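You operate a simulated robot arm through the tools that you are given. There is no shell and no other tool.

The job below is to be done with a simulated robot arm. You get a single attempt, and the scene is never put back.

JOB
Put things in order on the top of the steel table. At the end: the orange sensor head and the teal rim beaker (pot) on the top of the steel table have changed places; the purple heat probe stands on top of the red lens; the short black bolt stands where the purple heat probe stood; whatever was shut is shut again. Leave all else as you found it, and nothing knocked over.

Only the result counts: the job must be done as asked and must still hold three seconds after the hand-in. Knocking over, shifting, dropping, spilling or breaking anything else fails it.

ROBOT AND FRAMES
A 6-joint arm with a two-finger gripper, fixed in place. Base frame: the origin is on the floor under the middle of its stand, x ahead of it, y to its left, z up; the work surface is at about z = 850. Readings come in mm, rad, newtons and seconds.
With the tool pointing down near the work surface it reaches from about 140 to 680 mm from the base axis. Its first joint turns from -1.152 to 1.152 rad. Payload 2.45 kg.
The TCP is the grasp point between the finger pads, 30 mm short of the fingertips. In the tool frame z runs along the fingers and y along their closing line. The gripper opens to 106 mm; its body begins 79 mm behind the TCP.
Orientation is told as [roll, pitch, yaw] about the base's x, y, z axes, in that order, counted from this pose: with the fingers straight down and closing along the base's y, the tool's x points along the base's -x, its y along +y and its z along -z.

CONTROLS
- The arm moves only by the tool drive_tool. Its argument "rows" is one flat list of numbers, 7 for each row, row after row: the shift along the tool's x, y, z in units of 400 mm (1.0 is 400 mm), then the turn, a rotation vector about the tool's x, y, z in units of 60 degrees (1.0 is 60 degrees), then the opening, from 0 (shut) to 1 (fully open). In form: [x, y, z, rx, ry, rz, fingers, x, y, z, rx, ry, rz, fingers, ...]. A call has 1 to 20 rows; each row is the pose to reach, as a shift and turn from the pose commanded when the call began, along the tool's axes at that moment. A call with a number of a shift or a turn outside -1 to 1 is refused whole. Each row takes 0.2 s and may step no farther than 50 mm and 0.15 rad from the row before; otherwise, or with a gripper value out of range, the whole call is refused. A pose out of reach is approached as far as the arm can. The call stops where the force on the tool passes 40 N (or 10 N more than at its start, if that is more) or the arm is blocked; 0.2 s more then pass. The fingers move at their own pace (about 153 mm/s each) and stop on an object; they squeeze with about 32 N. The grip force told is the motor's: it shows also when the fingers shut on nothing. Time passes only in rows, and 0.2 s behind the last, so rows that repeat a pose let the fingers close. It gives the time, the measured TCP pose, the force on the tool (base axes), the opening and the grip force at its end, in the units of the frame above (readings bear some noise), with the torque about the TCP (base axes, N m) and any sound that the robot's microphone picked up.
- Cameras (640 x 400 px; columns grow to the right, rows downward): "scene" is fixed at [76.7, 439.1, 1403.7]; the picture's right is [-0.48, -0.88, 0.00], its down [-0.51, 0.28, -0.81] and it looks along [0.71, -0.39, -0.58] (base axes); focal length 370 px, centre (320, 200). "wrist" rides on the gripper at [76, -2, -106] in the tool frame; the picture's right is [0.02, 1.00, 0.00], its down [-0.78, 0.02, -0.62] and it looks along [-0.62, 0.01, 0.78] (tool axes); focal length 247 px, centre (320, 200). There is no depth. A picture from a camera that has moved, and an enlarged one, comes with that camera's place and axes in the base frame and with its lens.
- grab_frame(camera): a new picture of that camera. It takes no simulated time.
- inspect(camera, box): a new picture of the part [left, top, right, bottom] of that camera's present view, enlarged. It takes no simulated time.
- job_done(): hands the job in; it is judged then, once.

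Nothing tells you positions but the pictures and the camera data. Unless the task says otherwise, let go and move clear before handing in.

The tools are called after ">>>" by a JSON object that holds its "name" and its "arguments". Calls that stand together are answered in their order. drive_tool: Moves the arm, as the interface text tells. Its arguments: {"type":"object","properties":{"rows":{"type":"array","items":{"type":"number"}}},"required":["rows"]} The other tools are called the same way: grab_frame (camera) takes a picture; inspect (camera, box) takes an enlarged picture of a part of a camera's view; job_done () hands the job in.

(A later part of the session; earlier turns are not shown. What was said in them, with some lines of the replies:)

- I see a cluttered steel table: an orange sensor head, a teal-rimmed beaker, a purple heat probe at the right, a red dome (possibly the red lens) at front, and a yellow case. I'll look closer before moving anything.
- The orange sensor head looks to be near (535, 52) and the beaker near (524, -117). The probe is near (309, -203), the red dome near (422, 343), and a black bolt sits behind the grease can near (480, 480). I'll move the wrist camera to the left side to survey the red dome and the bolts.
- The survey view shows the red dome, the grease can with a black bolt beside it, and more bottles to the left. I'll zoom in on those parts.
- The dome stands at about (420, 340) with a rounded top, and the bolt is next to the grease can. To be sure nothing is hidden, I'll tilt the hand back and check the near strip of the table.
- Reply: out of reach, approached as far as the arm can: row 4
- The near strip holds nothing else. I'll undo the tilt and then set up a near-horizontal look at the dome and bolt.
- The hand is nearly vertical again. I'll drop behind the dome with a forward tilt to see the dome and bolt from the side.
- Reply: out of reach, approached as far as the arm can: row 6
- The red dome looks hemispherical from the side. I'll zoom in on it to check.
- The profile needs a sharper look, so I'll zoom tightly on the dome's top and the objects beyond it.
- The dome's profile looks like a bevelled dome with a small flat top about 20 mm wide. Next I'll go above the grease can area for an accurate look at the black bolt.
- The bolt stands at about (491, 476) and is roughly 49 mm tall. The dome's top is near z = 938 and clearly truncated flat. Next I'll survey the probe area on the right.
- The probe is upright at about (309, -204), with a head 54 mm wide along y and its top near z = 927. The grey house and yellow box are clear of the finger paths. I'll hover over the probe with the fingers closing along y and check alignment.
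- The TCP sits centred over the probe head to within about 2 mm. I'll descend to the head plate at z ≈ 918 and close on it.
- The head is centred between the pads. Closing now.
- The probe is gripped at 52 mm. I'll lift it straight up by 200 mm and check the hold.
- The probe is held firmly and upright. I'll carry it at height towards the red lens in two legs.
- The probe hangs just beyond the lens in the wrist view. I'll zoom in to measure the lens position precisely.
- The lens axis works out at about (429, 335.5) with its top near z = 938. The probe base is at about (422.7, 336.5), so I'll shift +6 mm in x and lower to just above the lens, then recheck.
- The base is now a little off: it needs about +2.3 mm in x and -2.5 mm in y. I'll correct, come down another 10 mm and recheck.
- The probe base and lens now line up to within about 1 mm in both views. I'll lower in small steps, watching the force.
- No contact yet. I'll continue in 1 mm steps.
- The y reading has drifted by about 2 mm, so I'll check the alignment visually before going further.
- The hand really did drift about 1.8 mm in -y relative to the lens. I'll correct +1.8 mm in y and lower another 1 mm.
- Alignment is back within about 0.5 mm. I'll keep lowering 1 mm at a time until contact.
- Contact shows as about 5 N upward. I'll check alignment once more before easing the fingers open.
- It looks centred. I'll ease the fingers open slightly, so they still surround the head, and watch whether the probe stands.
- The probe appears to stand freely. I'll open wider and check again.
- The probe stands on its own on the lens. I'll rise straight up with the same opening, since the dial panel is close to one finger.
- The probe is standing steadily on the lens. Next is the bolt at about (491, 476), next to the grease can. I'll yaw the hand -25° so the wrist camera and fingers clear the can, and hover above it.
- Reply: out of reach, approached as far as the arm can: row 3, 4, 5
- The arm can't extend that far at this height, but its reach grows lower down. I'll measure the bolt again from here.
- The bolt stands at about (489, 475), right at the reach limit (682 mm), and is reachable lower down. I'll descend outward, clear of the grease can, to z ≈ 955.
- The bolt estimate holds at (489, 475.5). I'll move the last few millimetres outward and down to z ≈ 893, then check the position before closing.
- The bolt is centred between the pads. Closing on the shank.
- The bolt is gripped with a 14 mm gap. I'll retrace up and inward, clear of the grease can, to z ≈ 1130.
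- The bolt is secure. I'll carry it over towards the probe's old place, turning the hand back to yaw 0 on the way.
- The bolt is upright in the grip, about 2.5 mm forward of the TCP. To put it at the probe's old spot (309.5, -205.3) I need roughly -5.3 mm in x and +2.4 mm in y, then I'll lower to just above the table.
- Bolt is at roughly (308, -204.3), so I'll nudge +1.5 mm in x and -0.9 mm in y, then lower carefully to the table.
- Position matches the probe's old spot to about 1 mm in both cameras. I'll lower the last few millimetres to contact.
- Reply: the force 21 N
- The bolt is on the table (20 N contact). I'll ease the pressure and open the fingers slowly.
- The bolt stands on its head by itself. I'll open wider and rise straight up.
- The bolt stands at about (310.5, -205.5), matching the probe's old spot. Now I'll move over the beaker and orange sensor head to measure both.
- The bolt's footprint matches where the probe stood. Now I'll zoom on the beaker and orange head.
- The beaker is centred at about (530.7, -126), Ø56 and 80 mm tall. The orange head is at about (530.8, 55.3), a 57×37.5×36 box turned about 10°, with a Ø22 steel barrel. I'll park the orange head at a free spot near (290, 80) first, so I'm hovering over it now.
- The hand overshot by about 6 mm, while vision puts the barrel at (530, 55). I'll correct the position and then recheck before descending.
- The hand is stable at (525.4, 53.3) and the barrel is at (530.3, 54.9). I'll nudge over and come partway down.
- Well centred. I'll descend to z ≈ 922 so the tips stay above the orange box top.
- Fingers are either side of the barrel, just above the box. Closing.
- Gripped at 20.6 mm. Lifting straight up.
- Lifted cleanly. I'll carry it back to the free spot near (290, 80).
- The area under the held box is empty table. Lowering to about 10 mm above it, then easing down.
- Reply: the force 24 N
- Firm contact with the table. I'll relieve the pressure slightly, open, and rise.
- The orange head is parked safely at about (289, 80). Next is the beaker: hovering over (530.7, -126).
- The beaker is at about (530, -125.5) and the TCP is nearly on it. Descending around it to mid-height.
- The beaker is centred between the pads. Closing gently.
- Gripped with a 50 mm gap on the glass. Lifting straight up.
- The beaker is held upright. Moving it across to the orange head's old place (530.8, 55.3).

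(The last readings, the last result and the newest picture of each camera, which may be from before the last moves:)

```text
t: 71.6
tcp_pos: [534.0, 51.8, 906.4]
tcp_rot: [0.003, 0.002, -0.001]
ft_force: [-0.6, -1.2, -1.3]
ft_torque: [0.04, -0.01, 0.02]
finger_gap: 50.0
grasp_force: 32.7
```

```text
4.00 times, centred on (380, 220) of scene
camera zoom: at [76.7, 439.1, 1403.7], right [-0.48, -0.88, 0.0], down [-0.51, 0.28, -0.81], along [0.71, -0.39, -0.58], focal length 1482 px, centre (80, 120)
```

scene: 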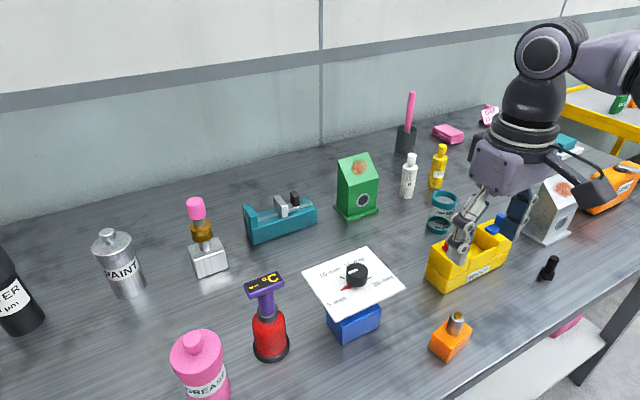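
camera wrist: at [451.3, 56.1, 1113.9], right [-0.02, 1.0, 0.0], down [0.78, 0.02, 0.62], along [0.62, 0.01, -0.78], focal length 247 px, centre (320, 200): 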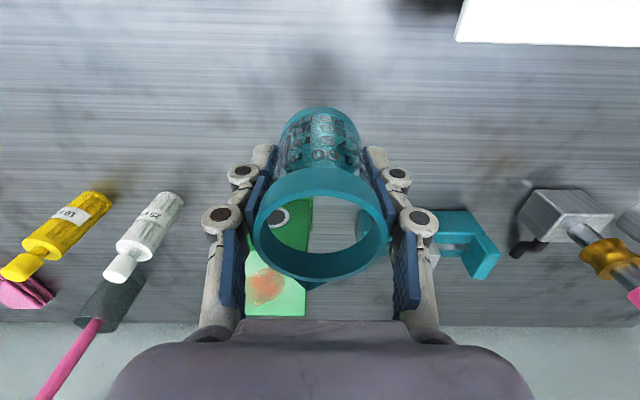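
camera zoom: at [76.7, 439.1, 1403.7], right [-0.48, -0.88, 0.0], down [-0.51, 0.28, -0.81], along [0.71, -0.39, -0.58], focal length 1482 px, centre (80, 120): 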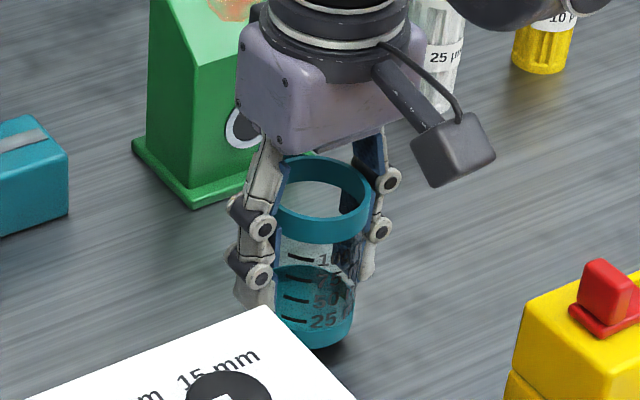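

The beaker is at about (534, 52), so it needs roughly -3.5 mm in x and +3 mm in y. I'll correct and lower partway.

>>> {"name": "drive_tool", "arguments": {"rows": [0.0088, 0.008, 0, 0, 0, 0, 0.4, 0.0088, 0.008, 0.01, 0, 0, 0, 0.4, 0.0088, 0.008, 0.01, 0, 0, 0, 0.4]}}

>>> {"name": "drive_tool", "arguments": {"rows": [0, 0, 0.005, 0, 0, 0, 0.4, 0, 0, 0.005, 0, 0, 0, 0.4]}}

>>> {"name": "inspect", "arguments": {"camera": "wrist", "box": [200, 60, 440, 260]}}

```text
t: 72.4
tcp_pos: [531.5, 57.8, 904.2]
tcp_rot: [0.002, -0.003, 0.003]
ft_force: [-0.2, -0.1, -0.6]
ft_torque: [0.02, 0.02, 0.01]
finger_gap: 50.2
grasp_force: 32.4
```

```text
t: 73.0
tcp_pos: [529.2, 56.3, 901.4]
tcp_rot: [0.001, -0.002, 0.001]
ft_force: [-0.1, -0.1, -0.1]
ft_torque: [0.01, 0.03, 0.01]
finger_gap: 50.2
grasp_force: 31.6
```

```text
2.00 times, centred on (320, 160) of wrist
camera zoom: at [454.0, 55.3, 1006.4], right [-0.02, 1.0, 0.0], down [0.78, 0.02, 0.62], along [0.62, 0.01, -0.78], focal length 494 px, centre (320, 280)
```

zoom: 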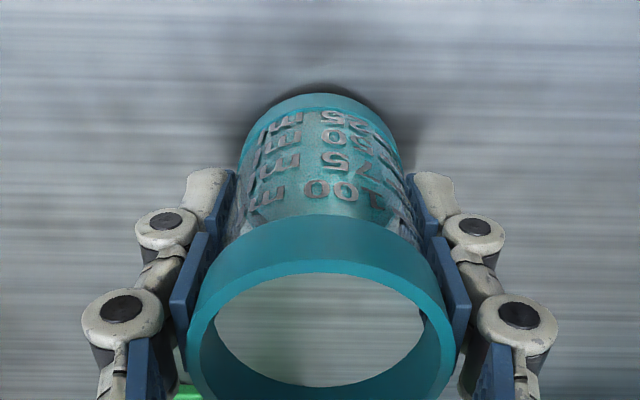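

The beaker is now at about (530.5, 56.5), which is on target. Lowering the last few millimetres.

>>> {"name": "drive_tool", "arguments": {"rows": [0, -0.002, 0.005, 0, 0, 0, 0.4, 0, -0.002, 0.0075, 0, 0, 0, 0.4, 0, -0.002, 0.0075, 0, 0, 0, 0.4]}}

>>> {"name": "drive_tool", "arguments": {"rows": [0, 0, 0.0025, 0, 0, 0, 0.4, 0, 0, 0.0025, 0, 0, 0, 0.4]}}

>>> {"name": "drive_tool", "arguments": {"rows": [0, 0, 0.0025, 0, 0, 0, 0.4, 0, 0, 0.0025, 0, 0, 0, 0.4]}}

```text
t: 73.8
tcp_pos: [529.6, 56.3, 897.3]
tcp_rot: [0.003, -0.002, 0.001]
ft_force: [0.2, -0.7, -0.5]
ft_torque: [-0.05, 0.02, 0.0]
finger_gap: 50.1
grasp_force: 31.9
```

```text
t: 74.4
tcp_pos: [528.3, 56.9, 896.7]
tcp_rot: [0.002, -0.003, 0.003]
ft_force: [0.6, 0.2, -0.6]
ft_torque: [0.02, -0.01, 0.02]
finger_gap: 49.9
grasp_force: 31.6
```

```text
t: 75.0
tcp_pos: [530.2, 56.8, 895.4]
tcp_rot: [0.002, -0.003, 0.002]
ft_force: [-0.2, 0.1, 0.2]
ft_torque: [0.02, 0.01, 0.04]
finger_gap: 50.0
grasp_force: 31.6
```

>>> {"name": "drive_tool", "arguments": {"rows": [0, 0, 0.0025, 0, 0, 0, 0.4, 0, 0, 0.0025, 0, 0, 0, 0.4]}}

>>> {"name": "drive_tool", "arguments": {"rows": [0, 0, 0.002, 0, 0, 0, 0.4, 0, 0, 0.002, 0, 0, 0, 0.4]}}

>>> {"name": "inspect", "arguments": {"camera": "scene", "box": [330, 170, 430, 270]}}

```text
t: 75.6
tcp_pos: [530.5, 56.8, 896.0]
tcp_rot: [0.003, 0.0, 0.0]
ft_force: [-1.3, -0.3, 13.3]
ft_torque: [-0.01, 0.08, -0.02]
finger_gap: 49.9
grasp_force: 32.2
```

```text
t: 76.2
tcp_pos: [530.3, 56.1, 894.0]
tcp_rot: [0.0, -0.002, -0.001]
ft_force: [3.7, -1.1, 21.6]
ft_torque: [-0.03, -0.08, -0.01]
finger_gap: 50.2
grasp_force: 32.4
```

```text
4.00 times, centred on (380, 220) of scene
camera zoom: at [76.4, 439.0, 1403.7], right [-0.48, -0.88, 0.0], down [-0.51, 0.28, -0.81], along [0.71, -0.39, -0.58], focal length 1482 px, centre (80, 120)
```

zoom: 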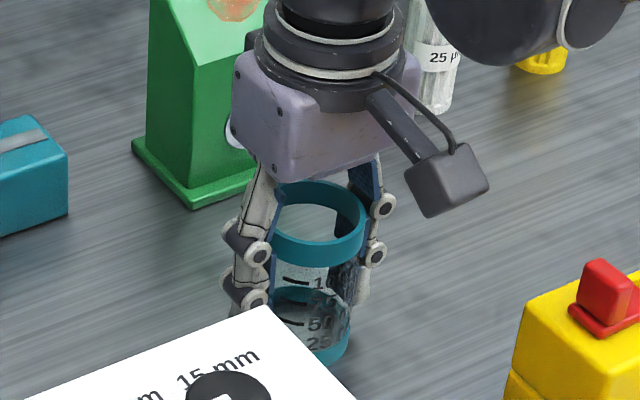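

The beaker is on the table. I'll relieve the force, open wide, and rise.

>>> {"name": "drive_tool", "arguments": {"rows": [0, 0, -0.002, 0, 0, 0, 0.4, 0, 0, -0.003, 0, 0, 0, 0.49, 0, 0, -0.003, 0, 0, 0, 0.55, 0, 0, -0.003, 0, 0, 0, 0.65, 0, 0, -0.003, 0, 0, 0, 0.75, 0, 0, -0.003, 0, 0, 0, 0.8, 0, 0, -0.05, 0, 0, 0, 0.8, 0, 0, -0.13, 0, 0, 0, 0.8, 0, 0, -0.23, 0, 0, 0, 0.8, 0, 0, -0.33, 0, 0, 0, 0.8, 0, 0, -0.43, 0, 0, 0, 0.8, 0, 0, -0.43, 0, 0, 0, 0.8]}}

>>> {"name": "grab_frame", "arguments": {"camera": "scene"}}

>>> {"name": "inspect", "arguments": {"camera": "wrist", "box": [260, 50, 380, 150]}}

```text
t: 78.8
tcp_pos: [527.7, 52.5, 1067.7]
tcp_rot: [0.001, -0.001, 0.0]
ft_force: [-0.6, -0.1, 0.3]
ft_torque: [0.0, 0.01, 0.01]
finger_gap: 84.6
grasp_force: 0.1
```

```text
taken
```

scene: 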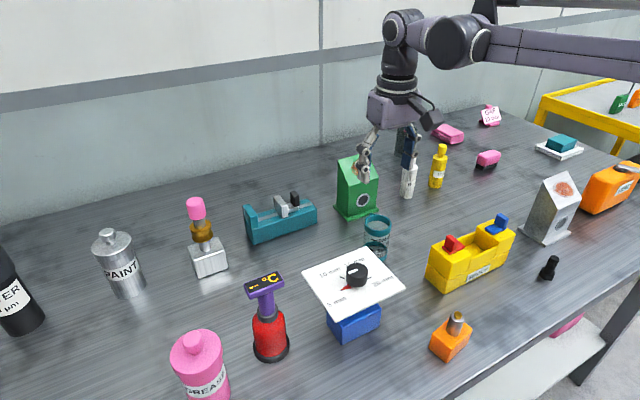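

```text
4.00 times, centred on (320, 100) of wrist
camera zoom: at [451.4, 51.5, 1174.0], right [-0.02, 1.0, 0.0], down [0.78, 0.02, 0.62], along [0.62, 0.01, -0.78], focal length 988 px, centre (320, 600)
```

zoom: 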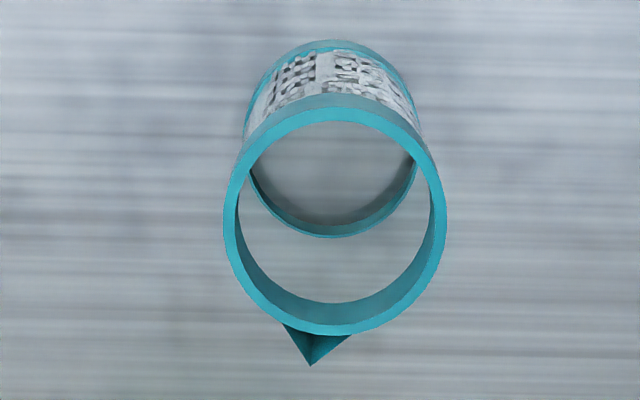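

The beaker stands at about (529, 56), within about 2 mm of the orange head's old spot. Now back to the parked orange head.

>>> {"name": "drive_tool", "arguments": {"rows": [0.0992, 0.0115, 0, 0, 0, 0, 0.7, 0.1983, 0.0229, 0, 0, 0, 0, 0.6, 0.2975, 0.0344, 0, 0, 0, 0, 0.5, 0.3967, 0.0459, 0, 0, 0, 0, 0.5, 0.4958, 0.0573, 0, 0, 0, 0, 0.5, 0.595, 0.0688, 0, 0, 0, 0, 0.5, 0.595, 0.0688, 0.1, 0, 0, 0, 0.5, 0.595, 0.0688, 0.1, 0, 0, 0, 0.5]}}

>>> {"name": "inspect", "arguments": {"camera": "wrist", "box": [220, 40, 420, 200]}}

```text
t: 80.6
tcp_pos: [294.6, 80.2, 1024.3]
tcp_rot: [0.001, -0.002, 0.002]
ft_force: [-0.9, 0.4, 0.4]
ft_torque: [0.01, -0.02, 0.03]
finger_gap: 53.3
grasp_force: 0.1
```

```text
2.50 times, centred on (320, 120) of wrist
camera zoom: at [218.2, 79.0, 1128.8], right [-0.02, 1.0, 0.0], down [0.78, 0.02, 0.62], along [0.62, 0.01, -0.78], focal length 617 px, centre (320, 400)
```

zoom: 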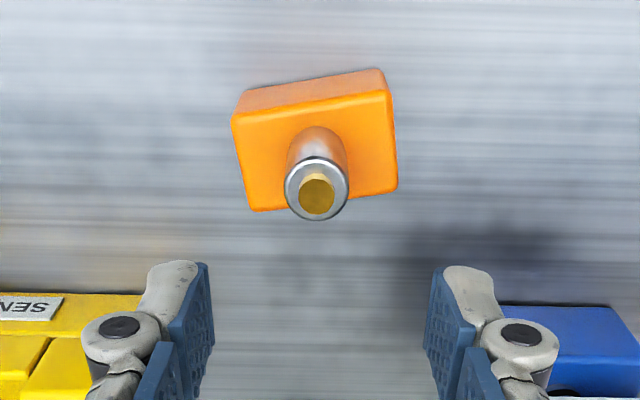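

>>> {"name": "drive_tool", "arguments": {"rows": [0.0105, -0.0028, 0, 0, 0, 0, 0.5, 0.0105, -0.0028, 0.08, 0, 0, 0, 0.5, 0.0105, -0.0028, 0.16, 0, 0, 0, 0.5, 0.0105, -0.0028, 0.16, 0, 0, 0, 0.5]}}

>>> {"name": "inspect", "arguments": {"camera": "wrist", "box": [240, 80, 400, 220]}}

```text
t: 81.6
tcp_pos: [287.1, 81.1, 959.7]
tcp_rot: [0.001, 0.0, 0.001]
ft_force: [0.3, -0.3, -0.2]
ft_torque: [-0.01, 0.02, 0.01]
finger_gap: 53.0
grasp_force: 0.1
```

```text
2.86 times, centred on (320, 150) of wrist
camera zoom: at [212.2, 80.2, 1065.9], right [-0.02, 1.0, 0.0], down [0.78, 0.02, 0.62], along [0.62, 0.01, -0.78], focal length 706 px, centre (320, 343)
```

zoom: 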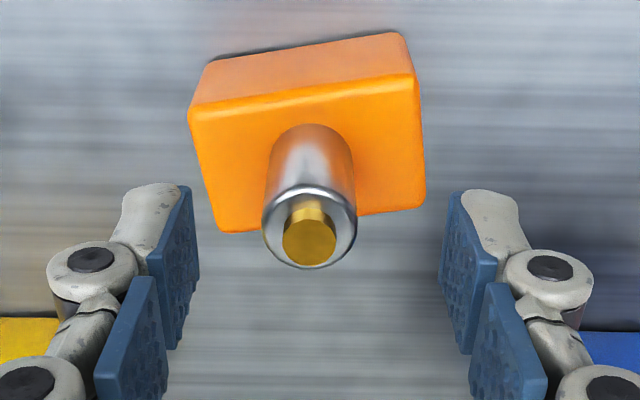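

>>> {"name": "drive_tool", "arguments": {"rows": [-0.007, -0.0045, 0, 0, 0, 0, 0.5, -0.007, -0.0045, 0.05, 0, 0, 0, 0.5, -0.007, -0.0045, 0.0925, 0, 0, 0, 0.5, -0.007, -0.0045, 0.0925, 0, 0, 0, 0.5]}}

>>> {"name": "inspect", "arguments": {"camera": "wrist", "box": [240, 80, 400, 220]}}

```text
t: 82.6
tcp_pos: [290.2, 81.7, 923.1]
tcp_rot: [0.002, -0.002, 0.001]
ft_force: [-0.2, -0.1, 0.3]
ft_torque: [0.03, 0.01, 0.02]
finger_gap: 53.2
grasp_force: 0.0
```

```text
2.86 times, centred on (320, 150) of wrist
camera zoom: at [214.0, 80.3, 1029.4], right [-0.02, 1.0, 0.0], down [0.78, 0.02, 0.62], along [0.62, 0.01, -0.78], focal length 706 px, centre (320, 343)
```

zoom: 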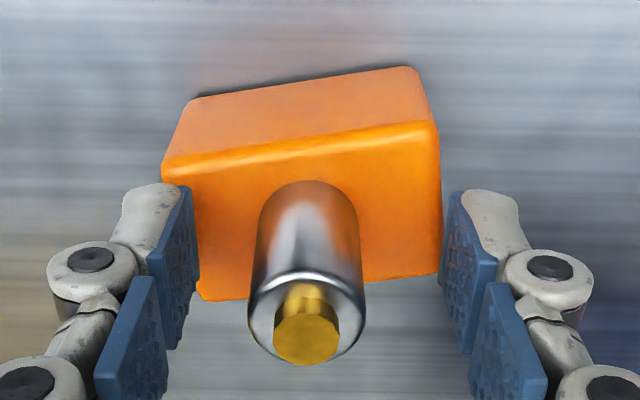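

The barrel is about 2.3 mm off-centre in -y, so I'll shift the hand and then close.

>>> {"name": "drive_tool", "arguments": {"rows": [0, -0.0057, 0, 0, 0, 0, 0.5, 0, -0.0057, 0, 0, 0, 0, 0.35, 0, -0.0057, 0, 0, 0, 0, 0.25, 0, -0.0057, 0, 0, 0, 0, 0.1, 0, -0.0057, 0, 0, 0, 0, 0.1, 0, -0.0057, 0, 0, 0, 0, 0.1]}}

>>> {"name": "inspect", "arguments": {"camera": "wrist", "box": [240, 80, 400, 220]}}

```text
t: 84.0
tcp_pos: [290.7, 78.6, 925.0]
tcp_rot: [0.003, -0.003, 0.002]
ft_force: [0.3, -0.1, 0.5]
ft_torque: [0.02, 0.0, 0.01]
finger_gap: 21.0
grasp_force: 32.3
```

```text
2.86 times, centred on (320, 150) of wrist
camera zoom: at [214.4, 77.6, 1029.6], right [-0.02, 1.0, 0.0], down [0.78, 0.02, 0.62], along [0.62, 0.01, -0.78], focal length 706 px, centre (320, 343)
```

zoom: 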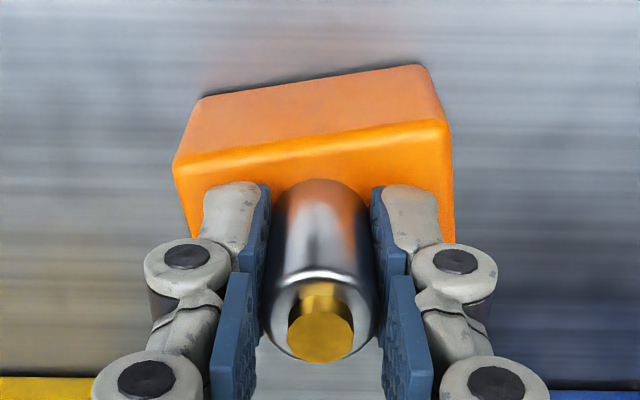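

Gripped again at 21 mm. Lifting, then carrying towards the beaker's old place.

>>> {"name": "drive_tool", "arguments": {"rows": [0, 0, -0.02, 0, 0, 0, 0.1, 0, 0, -0.1, 0, 0, 0, 0.1, 0, 0, -0.2, 0, 0, 0, 0.1, 0, 0, -0.3, 0, 0, 0, 0.1, 0, 0, -0.38, 0, 0, 0, 0.1]}}

>>> {"name": "grab_frame", "arguments": {"camera": "wrist"}}

```text
t: 85.2
tcp_pos: [290.2, 80.9, 1079.6]
tcp_rot: [0.001, 0.001, 0.002]
ft_force: [0.5, 0.4, -0.4]
ft_torque: [0.02, -0.03, 0.0]
finger_gap: 21.2
grasp_force: 32.4
```

```text
taken
camera wrist: at [213.9, 79.0, 1185.5], right [-0.02, 1.0, 0.0], down [0.78, 0.02, 0.62], along [0.62, 0.01, -0.78], focal length 247 px, centre (320, 200)
```

wrist: 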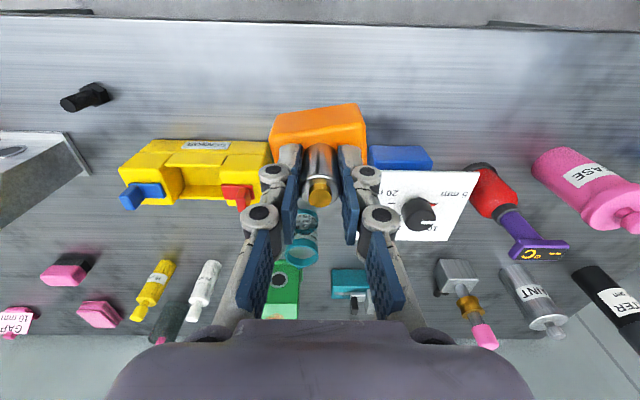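

>>> {"name": "drive_tool", "arguments": {"rows": [-0.0857, -0.0737, 0, 0, 0, 0, 0.1, -0.1714, -0.1474, 0, 0, 0, 0, 0.1, -0.2571, -0.2211, 0, 0, 0, 0, 0.1, -0.3429, -0.2949, 0, 0, 0, 0, 0.1, -0.4286, -0.3686, 0, 0, 0, 0, 0.1, -0.5143, -0.4423, 0, 0, 0, 0, 0.1, -0.6, -0.516, 0, 0, 0, 0, 0.1, -0.6, -0.516, 0.08, 0, 0, 0, 0.1, -0.6, -0.516, 0.08, 0, 0, 0, 0.1]}}

>>> {"name": "grab_frame", "arguments": {"camera": "wrist"}}

>>> {"name": "inspect", "arguments": {"camera": "scene", "box": [380, 100, 520, 260]}}

```text
t: 87.2
tcp_pos: [528.9, -125.7, 1046.0]
tcp_rot: [0.0, -0.002, 0.002]
ft_force: [-0.1, 0.7, -0.9]
ft_torque: [0.03, 0.04, 0.02]
finger_gap: 20.7
grasp_force: 31.6
```

```text
taken
camera wrist: at [452.5, -127.2, 1151.3], right [-0.02, 1.0, 0.0], down [0.78, 0.02, 0.62], along [0.62, 0.01, -0.78], focal length 247 px, centre (320, 200)
```

wrist: 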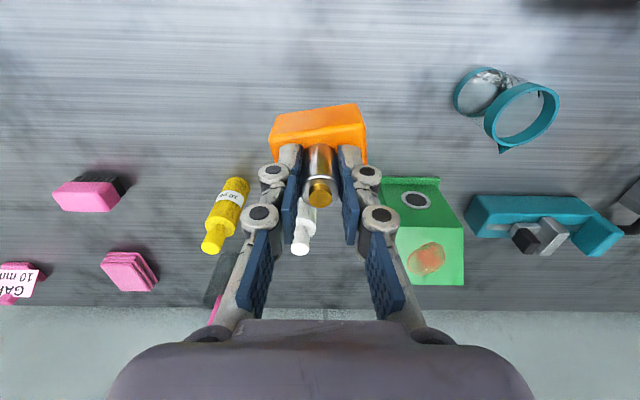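

```text
2.50 times, centred on (450, 180) of scene
camera zoom: at [76.7, 439.1, 1403.7], right [-0.48, -0.88, 0.0], down [-0.51, 0.28, -0.81], along [0.71, -0.39, -0.58], focal length 926 px, centre (-5, 250)
```

zoom: 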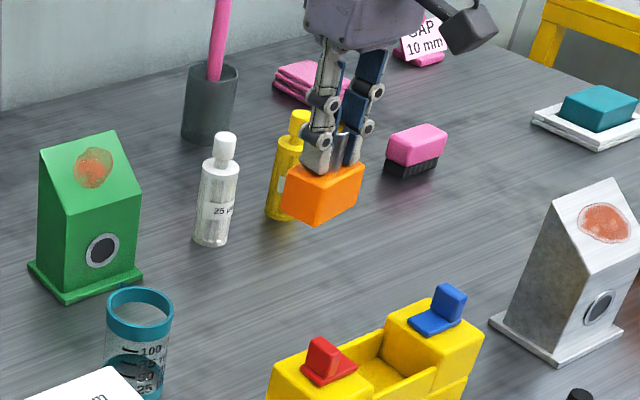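

Positioned over (529, -125.7), the beaker's old spot. Lowering.

>>> {"name": "drive_tool", "arguments": {"rows": [-0.003, 0.0005, 0.1, 0, 0, 0, 0.1, -0.003, 0.0005, 0.2, 0, 0, 0, 0.1, -0.003, 0.0005, 0.275, 0, 0, 0, 0.1, -0.003, 0.0005, 0.275, 0, 0, 0, 0.1]}}

>>> {"name": "inspect", "arguments": {"camera": "wrist", "box": [240, 80, 400, 220]}}

>>> {"name": "inspect", "arguments": {"camera": "scene", "box": [380, 140, 520, 260]}}

```text
t: 88.2
tcp_pos: [531.9, -126.8, 937.0]
tcp_rot: [0.002, 0.0, 0.001]
ft_force: [0.3, 0.0, -2.2]
ft_torque: [0.01, -0.01, 0.02]
finger_gap: 21.0
grasp_force: 32.2
```

```text
2.86 times, centred on (320, 150) of wrist
camera zoom: at [454.5, -128.4, 1041.9], right [-0.02, 1.0, 0.0], down [0.78, 0.02, 0.62], along [0.62, 0.01, -0.78], focal length 706 px, centre (320, 343)
```

zoom: 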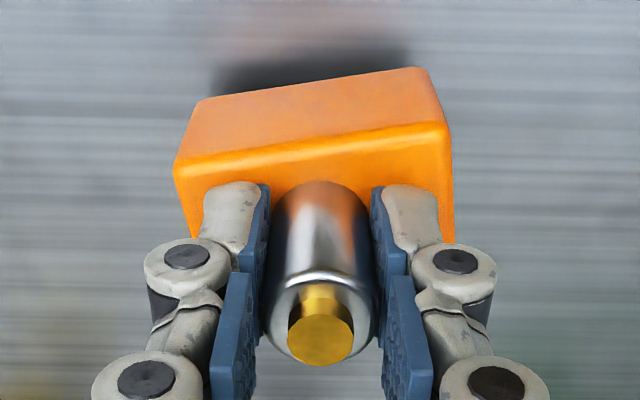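

```text
3.33 times, centred on (450, 200) of scene
camera zoom: at [76.7, 439.1, 1403.7], right [-0.48, -0.88, 0.0], down [-0.51, 0.28, -0.81], along [0.71, -0.39, -0.58], focal length 1235 px, centre (-113, 200)
```

zoom: 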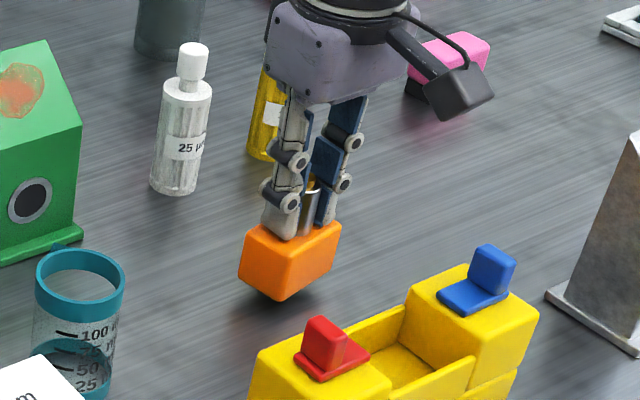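

>>> {"name": "drive_tool", "arguments": {"rows": [0.002, 0.0035, 0.01, 0, 0, 0, 0.1, 0.002, 0.0035, 0.02, 0, 0, 0, 0.1, 0.002, 0.0035, 0.02, 0, 0, 0, 0.1]}}

>>> {"name": "drive_tool", "arguments": {"rows": [0, 0, 0.005, 0, 0, 0, 0.1, 0, 0, 0.005, 0, 0, 0, 0.1]}}

>>> {"name": "drive_tool", "arguments": {"rows": [0, 0, 0.0025, 0, 0, 0, 0.1, 0, 0, 0.0025, 0, 0, 0, 0.1]}}

>>> {"name": "inspect", "arguments": {"camera": "wrist", "box": [240, 80, 400, 220]}}

```text
t: 89.0
tcp_pos: [529.5, -126.3, 929.8]
tcp_rot: [0.002, -0.001, 0.001]
ft_force: [0.3, -0.4, -1.9]
ft_torque: [-0.02, -0.01, 0.01]
finger_gap: 21.1
grasp_force: 32.0
```

```text
t: 89.6
tcp_pos: [531.0, -126.5, 926.0]
tcp_rot: [0.001, -0.002, 0.002]
ft_force: [-0.7, 0.1, -1.6]
ft_torque: [-0.03, 0.02, -0.01]
finger_gap: 20.9
grasp_force: 32.2
```

```text
t: 90.2
tcp_pos: [531.0, -126.4, 924.1]
tcp_rot: [0.002, -0.002, 0.002]
ft_force: [0.8, 0.1, -1.6]
ft_torque: [0.01, -0.01, 0.01]
finger_gap: 20.7
grasp_force: 32.4
```

```text
2.86 times, centred on (320, 150) of wrist
camera zoom: at [454.6, -127.2, 1030.5], right [-0.02, 1.0, 0.0], down [0.78, 0.02, 0.62], along [0.62, 0.01, -0.78], focal length 706 px, centre (320, 343)
```

zoom: 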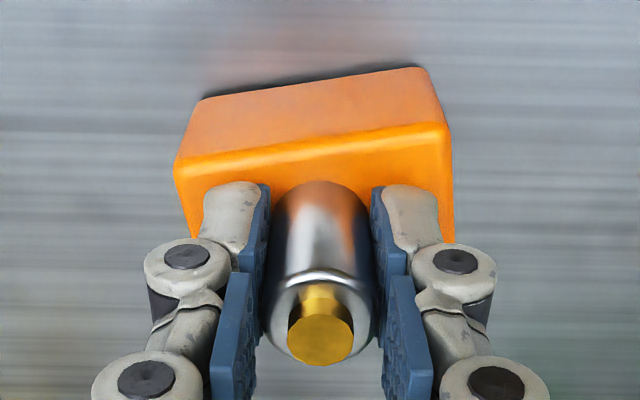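

>>> {"name": "drive_tool", "arguments": {"rows": [0, 0, 0.0025, 0, 0, 0, 0.1, 0, 0, 0.0025, 0, 0, 0, 0.1]}}

>>> {"name": "drive_tool", "arguments": {"rows": [0, 0, 0.0022, 0, 0, 0, 0.1, 0, 0, 0.0022, 0, 0, 0, 0.1]}}

```text
t: 90.8
tcp_pos: [530.5, -126.6, 925.4]
tcp_rot: [-0.001, -0.001, 0.002]
ft_force: [0.7, -1.0, 3.0]
ft_torque: [0.01, -0.03, 0.01]
finger_gap: 20.7
grasp_force: 31.8
```

```text
t: 91.4
tcp_pos: [531.4, -125.7, 924.0]
tcp_rot: [-0.001, -0.001, 0.002]
ft_force: [0.8, -0.9, 23.2]
ft_torque: [-0.04, -0.04, -0.03]
finger_gap: 21.1
grasp_force: 31.9
```

The orange head rests on the table at about (531, -125.7). I'll relieve pressure, open, and rise.

>>> {"name": "drive_tool", "arguments": {"rows": [0, 0, -0.0018, 0, 0, 0, 0.1, 0, 0, -0.0018, 0, 0, 0, 0.22, 0, 0, -0.0018, 0, 0, 0, 0.3, 0, 0, -0.0018, 0, 0, 0, 0.4, 0, 0, -0.0018, 0, 0, 0, 0.5, 0, 0, -0.04, 0, 0, 0, 0.5, 0, 0, -0.12, 0, 0, 0, 0.5, 0, 0, -0.22, 0, 0, 0, 0.5, 0, 0, -0.32, 0, 0, 0, 0.6, 0, 0, -0.42, 0, 0, 0, 0.6, 0, 0, -0.42, 0, 0, 0, 0.6]}}

>>> {"name": "grab_frame", "arguments": {"camera": "scene"}}

>>> {"name": "grab_frame", "arguments": {"camera": "wrist"}}

```text
t: 93.8
tcp_pos: [529.5, -128.6, 1090.7]
tcp_rot: [0.002, -0.002, 0.002]
ft_force: [-0.2, 0.8, 0.4]
ft_torque: [0.0, 0.02, 0.0]
finger_gap: 63.7
grasp_force: 0.1
```

```text
taken
```

scene: 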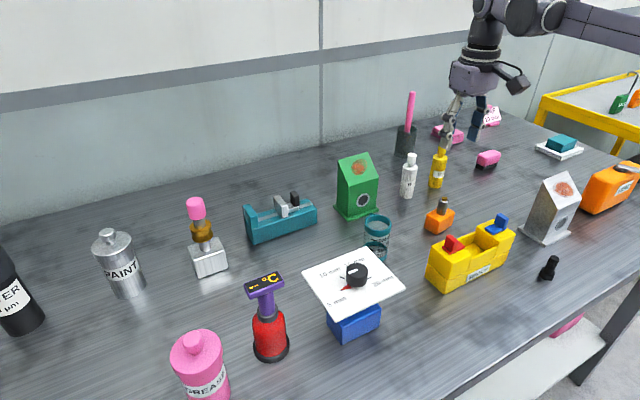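

```text
taken
camera wrist: at [453.4, -129.3, 1196.3], right [-0.02, 1.0, 0.0], down [0.78, 0.02, 0.62], along [0.62, 0.01, -0.78], focal length 247 px, centre (320, 200)
```

wrist: 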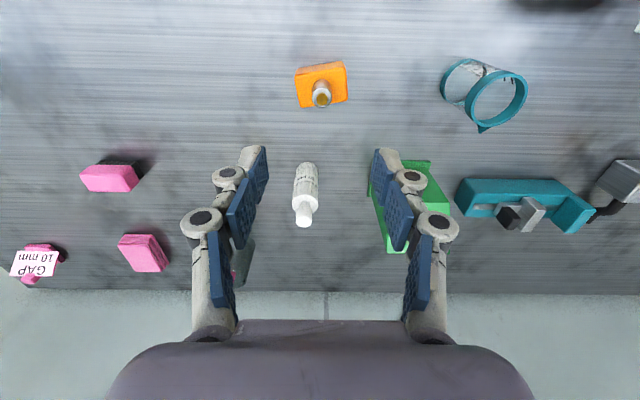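

All four placements look done. I'll do a final close check of the lens stack, the bolt, the beaker and the orange head.

>>> {"name": "inspect", "arguments": {"camera": "scene", "box": [230, 260, 310, 370]}}

>>> {"name": "inspect", "arguments": {"camera": "scene", "box": [340, 180, 480, 290]}}

>>> {"name": "inspect", "arguments": {"camera": "scene", "box": [480, 170, 640, 290]}}

>>> {"name": "inspect", "arguments": {"camera": "wrist", "box": [270, 40, 370, 120]}}

>>> {"name": "inspect", "arguments": {"camera": "scene", "box": [0, 180, 330, 400]}}

```text
3.64 times, centred on (270, 315) of scene
camera zoom: at [76.7, 439.1, 1403.7], right [-0.48, -0.88, 0.0], down [-0.51, 0.28, -0.81], along [0.71, -0.39, -0.58], focal length 1347 px, centre (502, -218)
```

zoom: 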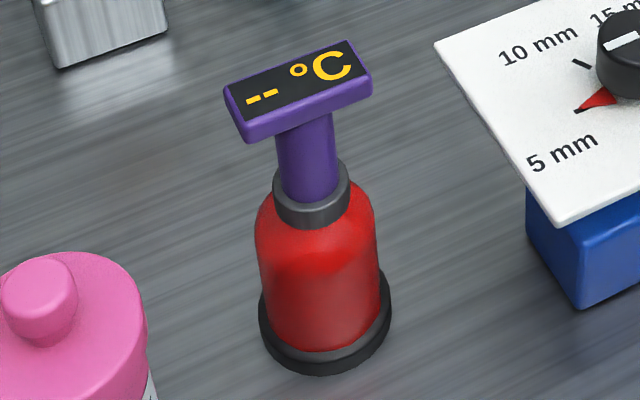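

```text
3.64 times, centred on (410, 235) of scene
camera zoom: at [76.7, 439.1, 1403.7], right [-0.48, -0.88, 0.0], down [-0.51, 0.28, -0.81], along [0.71, -0.39, -0.58], focal length 1347 px, centre (-7, 73)
```

zoom: 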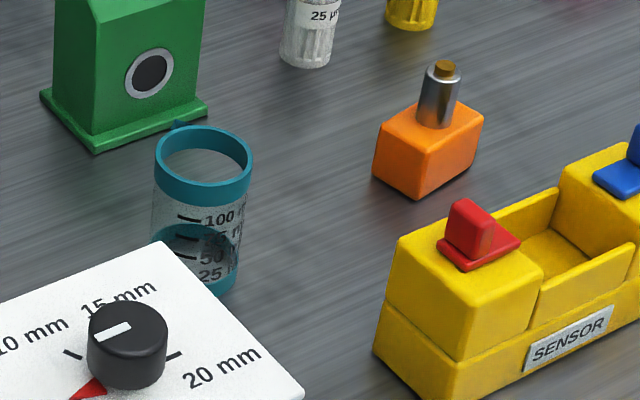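

```text
3.33 times, centred on (560, 230) of scene
camera zoom: at [76.7, 439.1, 1403.7], right [-0.48, -0.88, 0.0], down [-0.51, 0.28, -0.81], along [0.71, -0.39, -0.58], focal length 1235 px, centre (-480, 100)
```

zoom: 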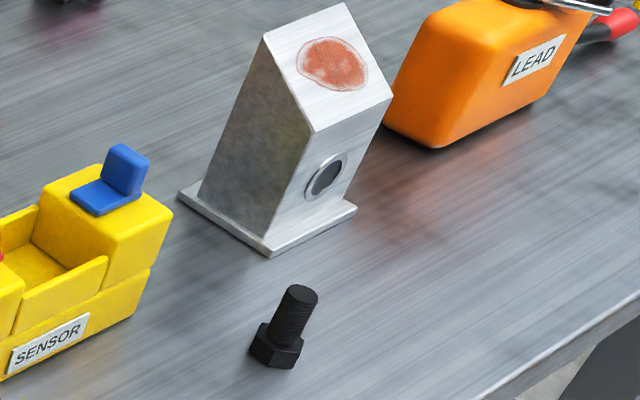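

```text
5.00 times, centred on (320, 80) of wrist
camera zoom: at [453.4, -129.3, 1196.3], right [-0.02, 1.0, 0.0], down [0.78, 0.02, 0.62], along [0.62, 0.01, -0.78], focal length 1235 px, centre (320, 800)
```

zoom: 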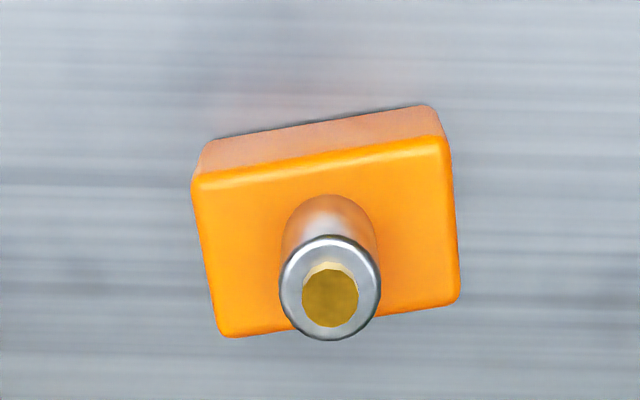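

```text
1.82 times, centred on (165, 290) of scene
camera zoom: at [76.7, 439.1, 1403.7], right [-0.48, -0.88, 0.0], down [-0.51, 0.28, -0.81], along [0.71, -0.39, -0.58], focal length 673 px, centre (602, 36)
```

zoom: 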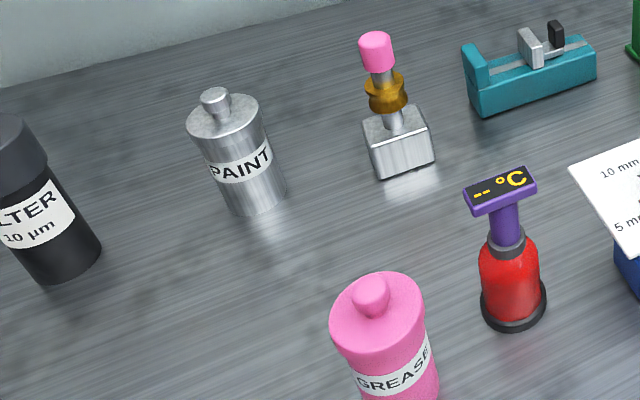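

Everything checks out. The orange head stands at the beaker's old place (531, -125.6) and the beaker at the head's old place (529, 56). The probe is upright on the red lens, and the bolt is on the probe's spot. Nothing was opened, the other objects look unmoved and the hand is well clear, so I'm handing in.

>>> {"name": "job_done", "arguments": {}}

```text
The job is handed in.
```

The job is handed in, and in the last camera check everything stood where you asked. I haven't had the judge's verdict.

- **Orange sensor head and beaker:** they have changed places. The sensor head stands at about (531, -126), within about 1 mm of where the beaker was. The beaker stands at about (529, 56), within about 2 mm of where the head was.
- **Purple heat probe:** it stands upright on the red lens. I took the red dome with the black ring to be that lens. Its flat top is only about 20 mm wide, but the probe stood there unsupported for over a minute of simulated time.
- **Short black bolt:** it stands on its head where the probe stood, to within about 1 mm. It was the only black bolt I could see.
- **Shut things:** I opened nothing, so there was nothing to shut again.

Nothing was knocked over, and the other objects look unmoved. The hand is empty and raised clear above the sensor head.
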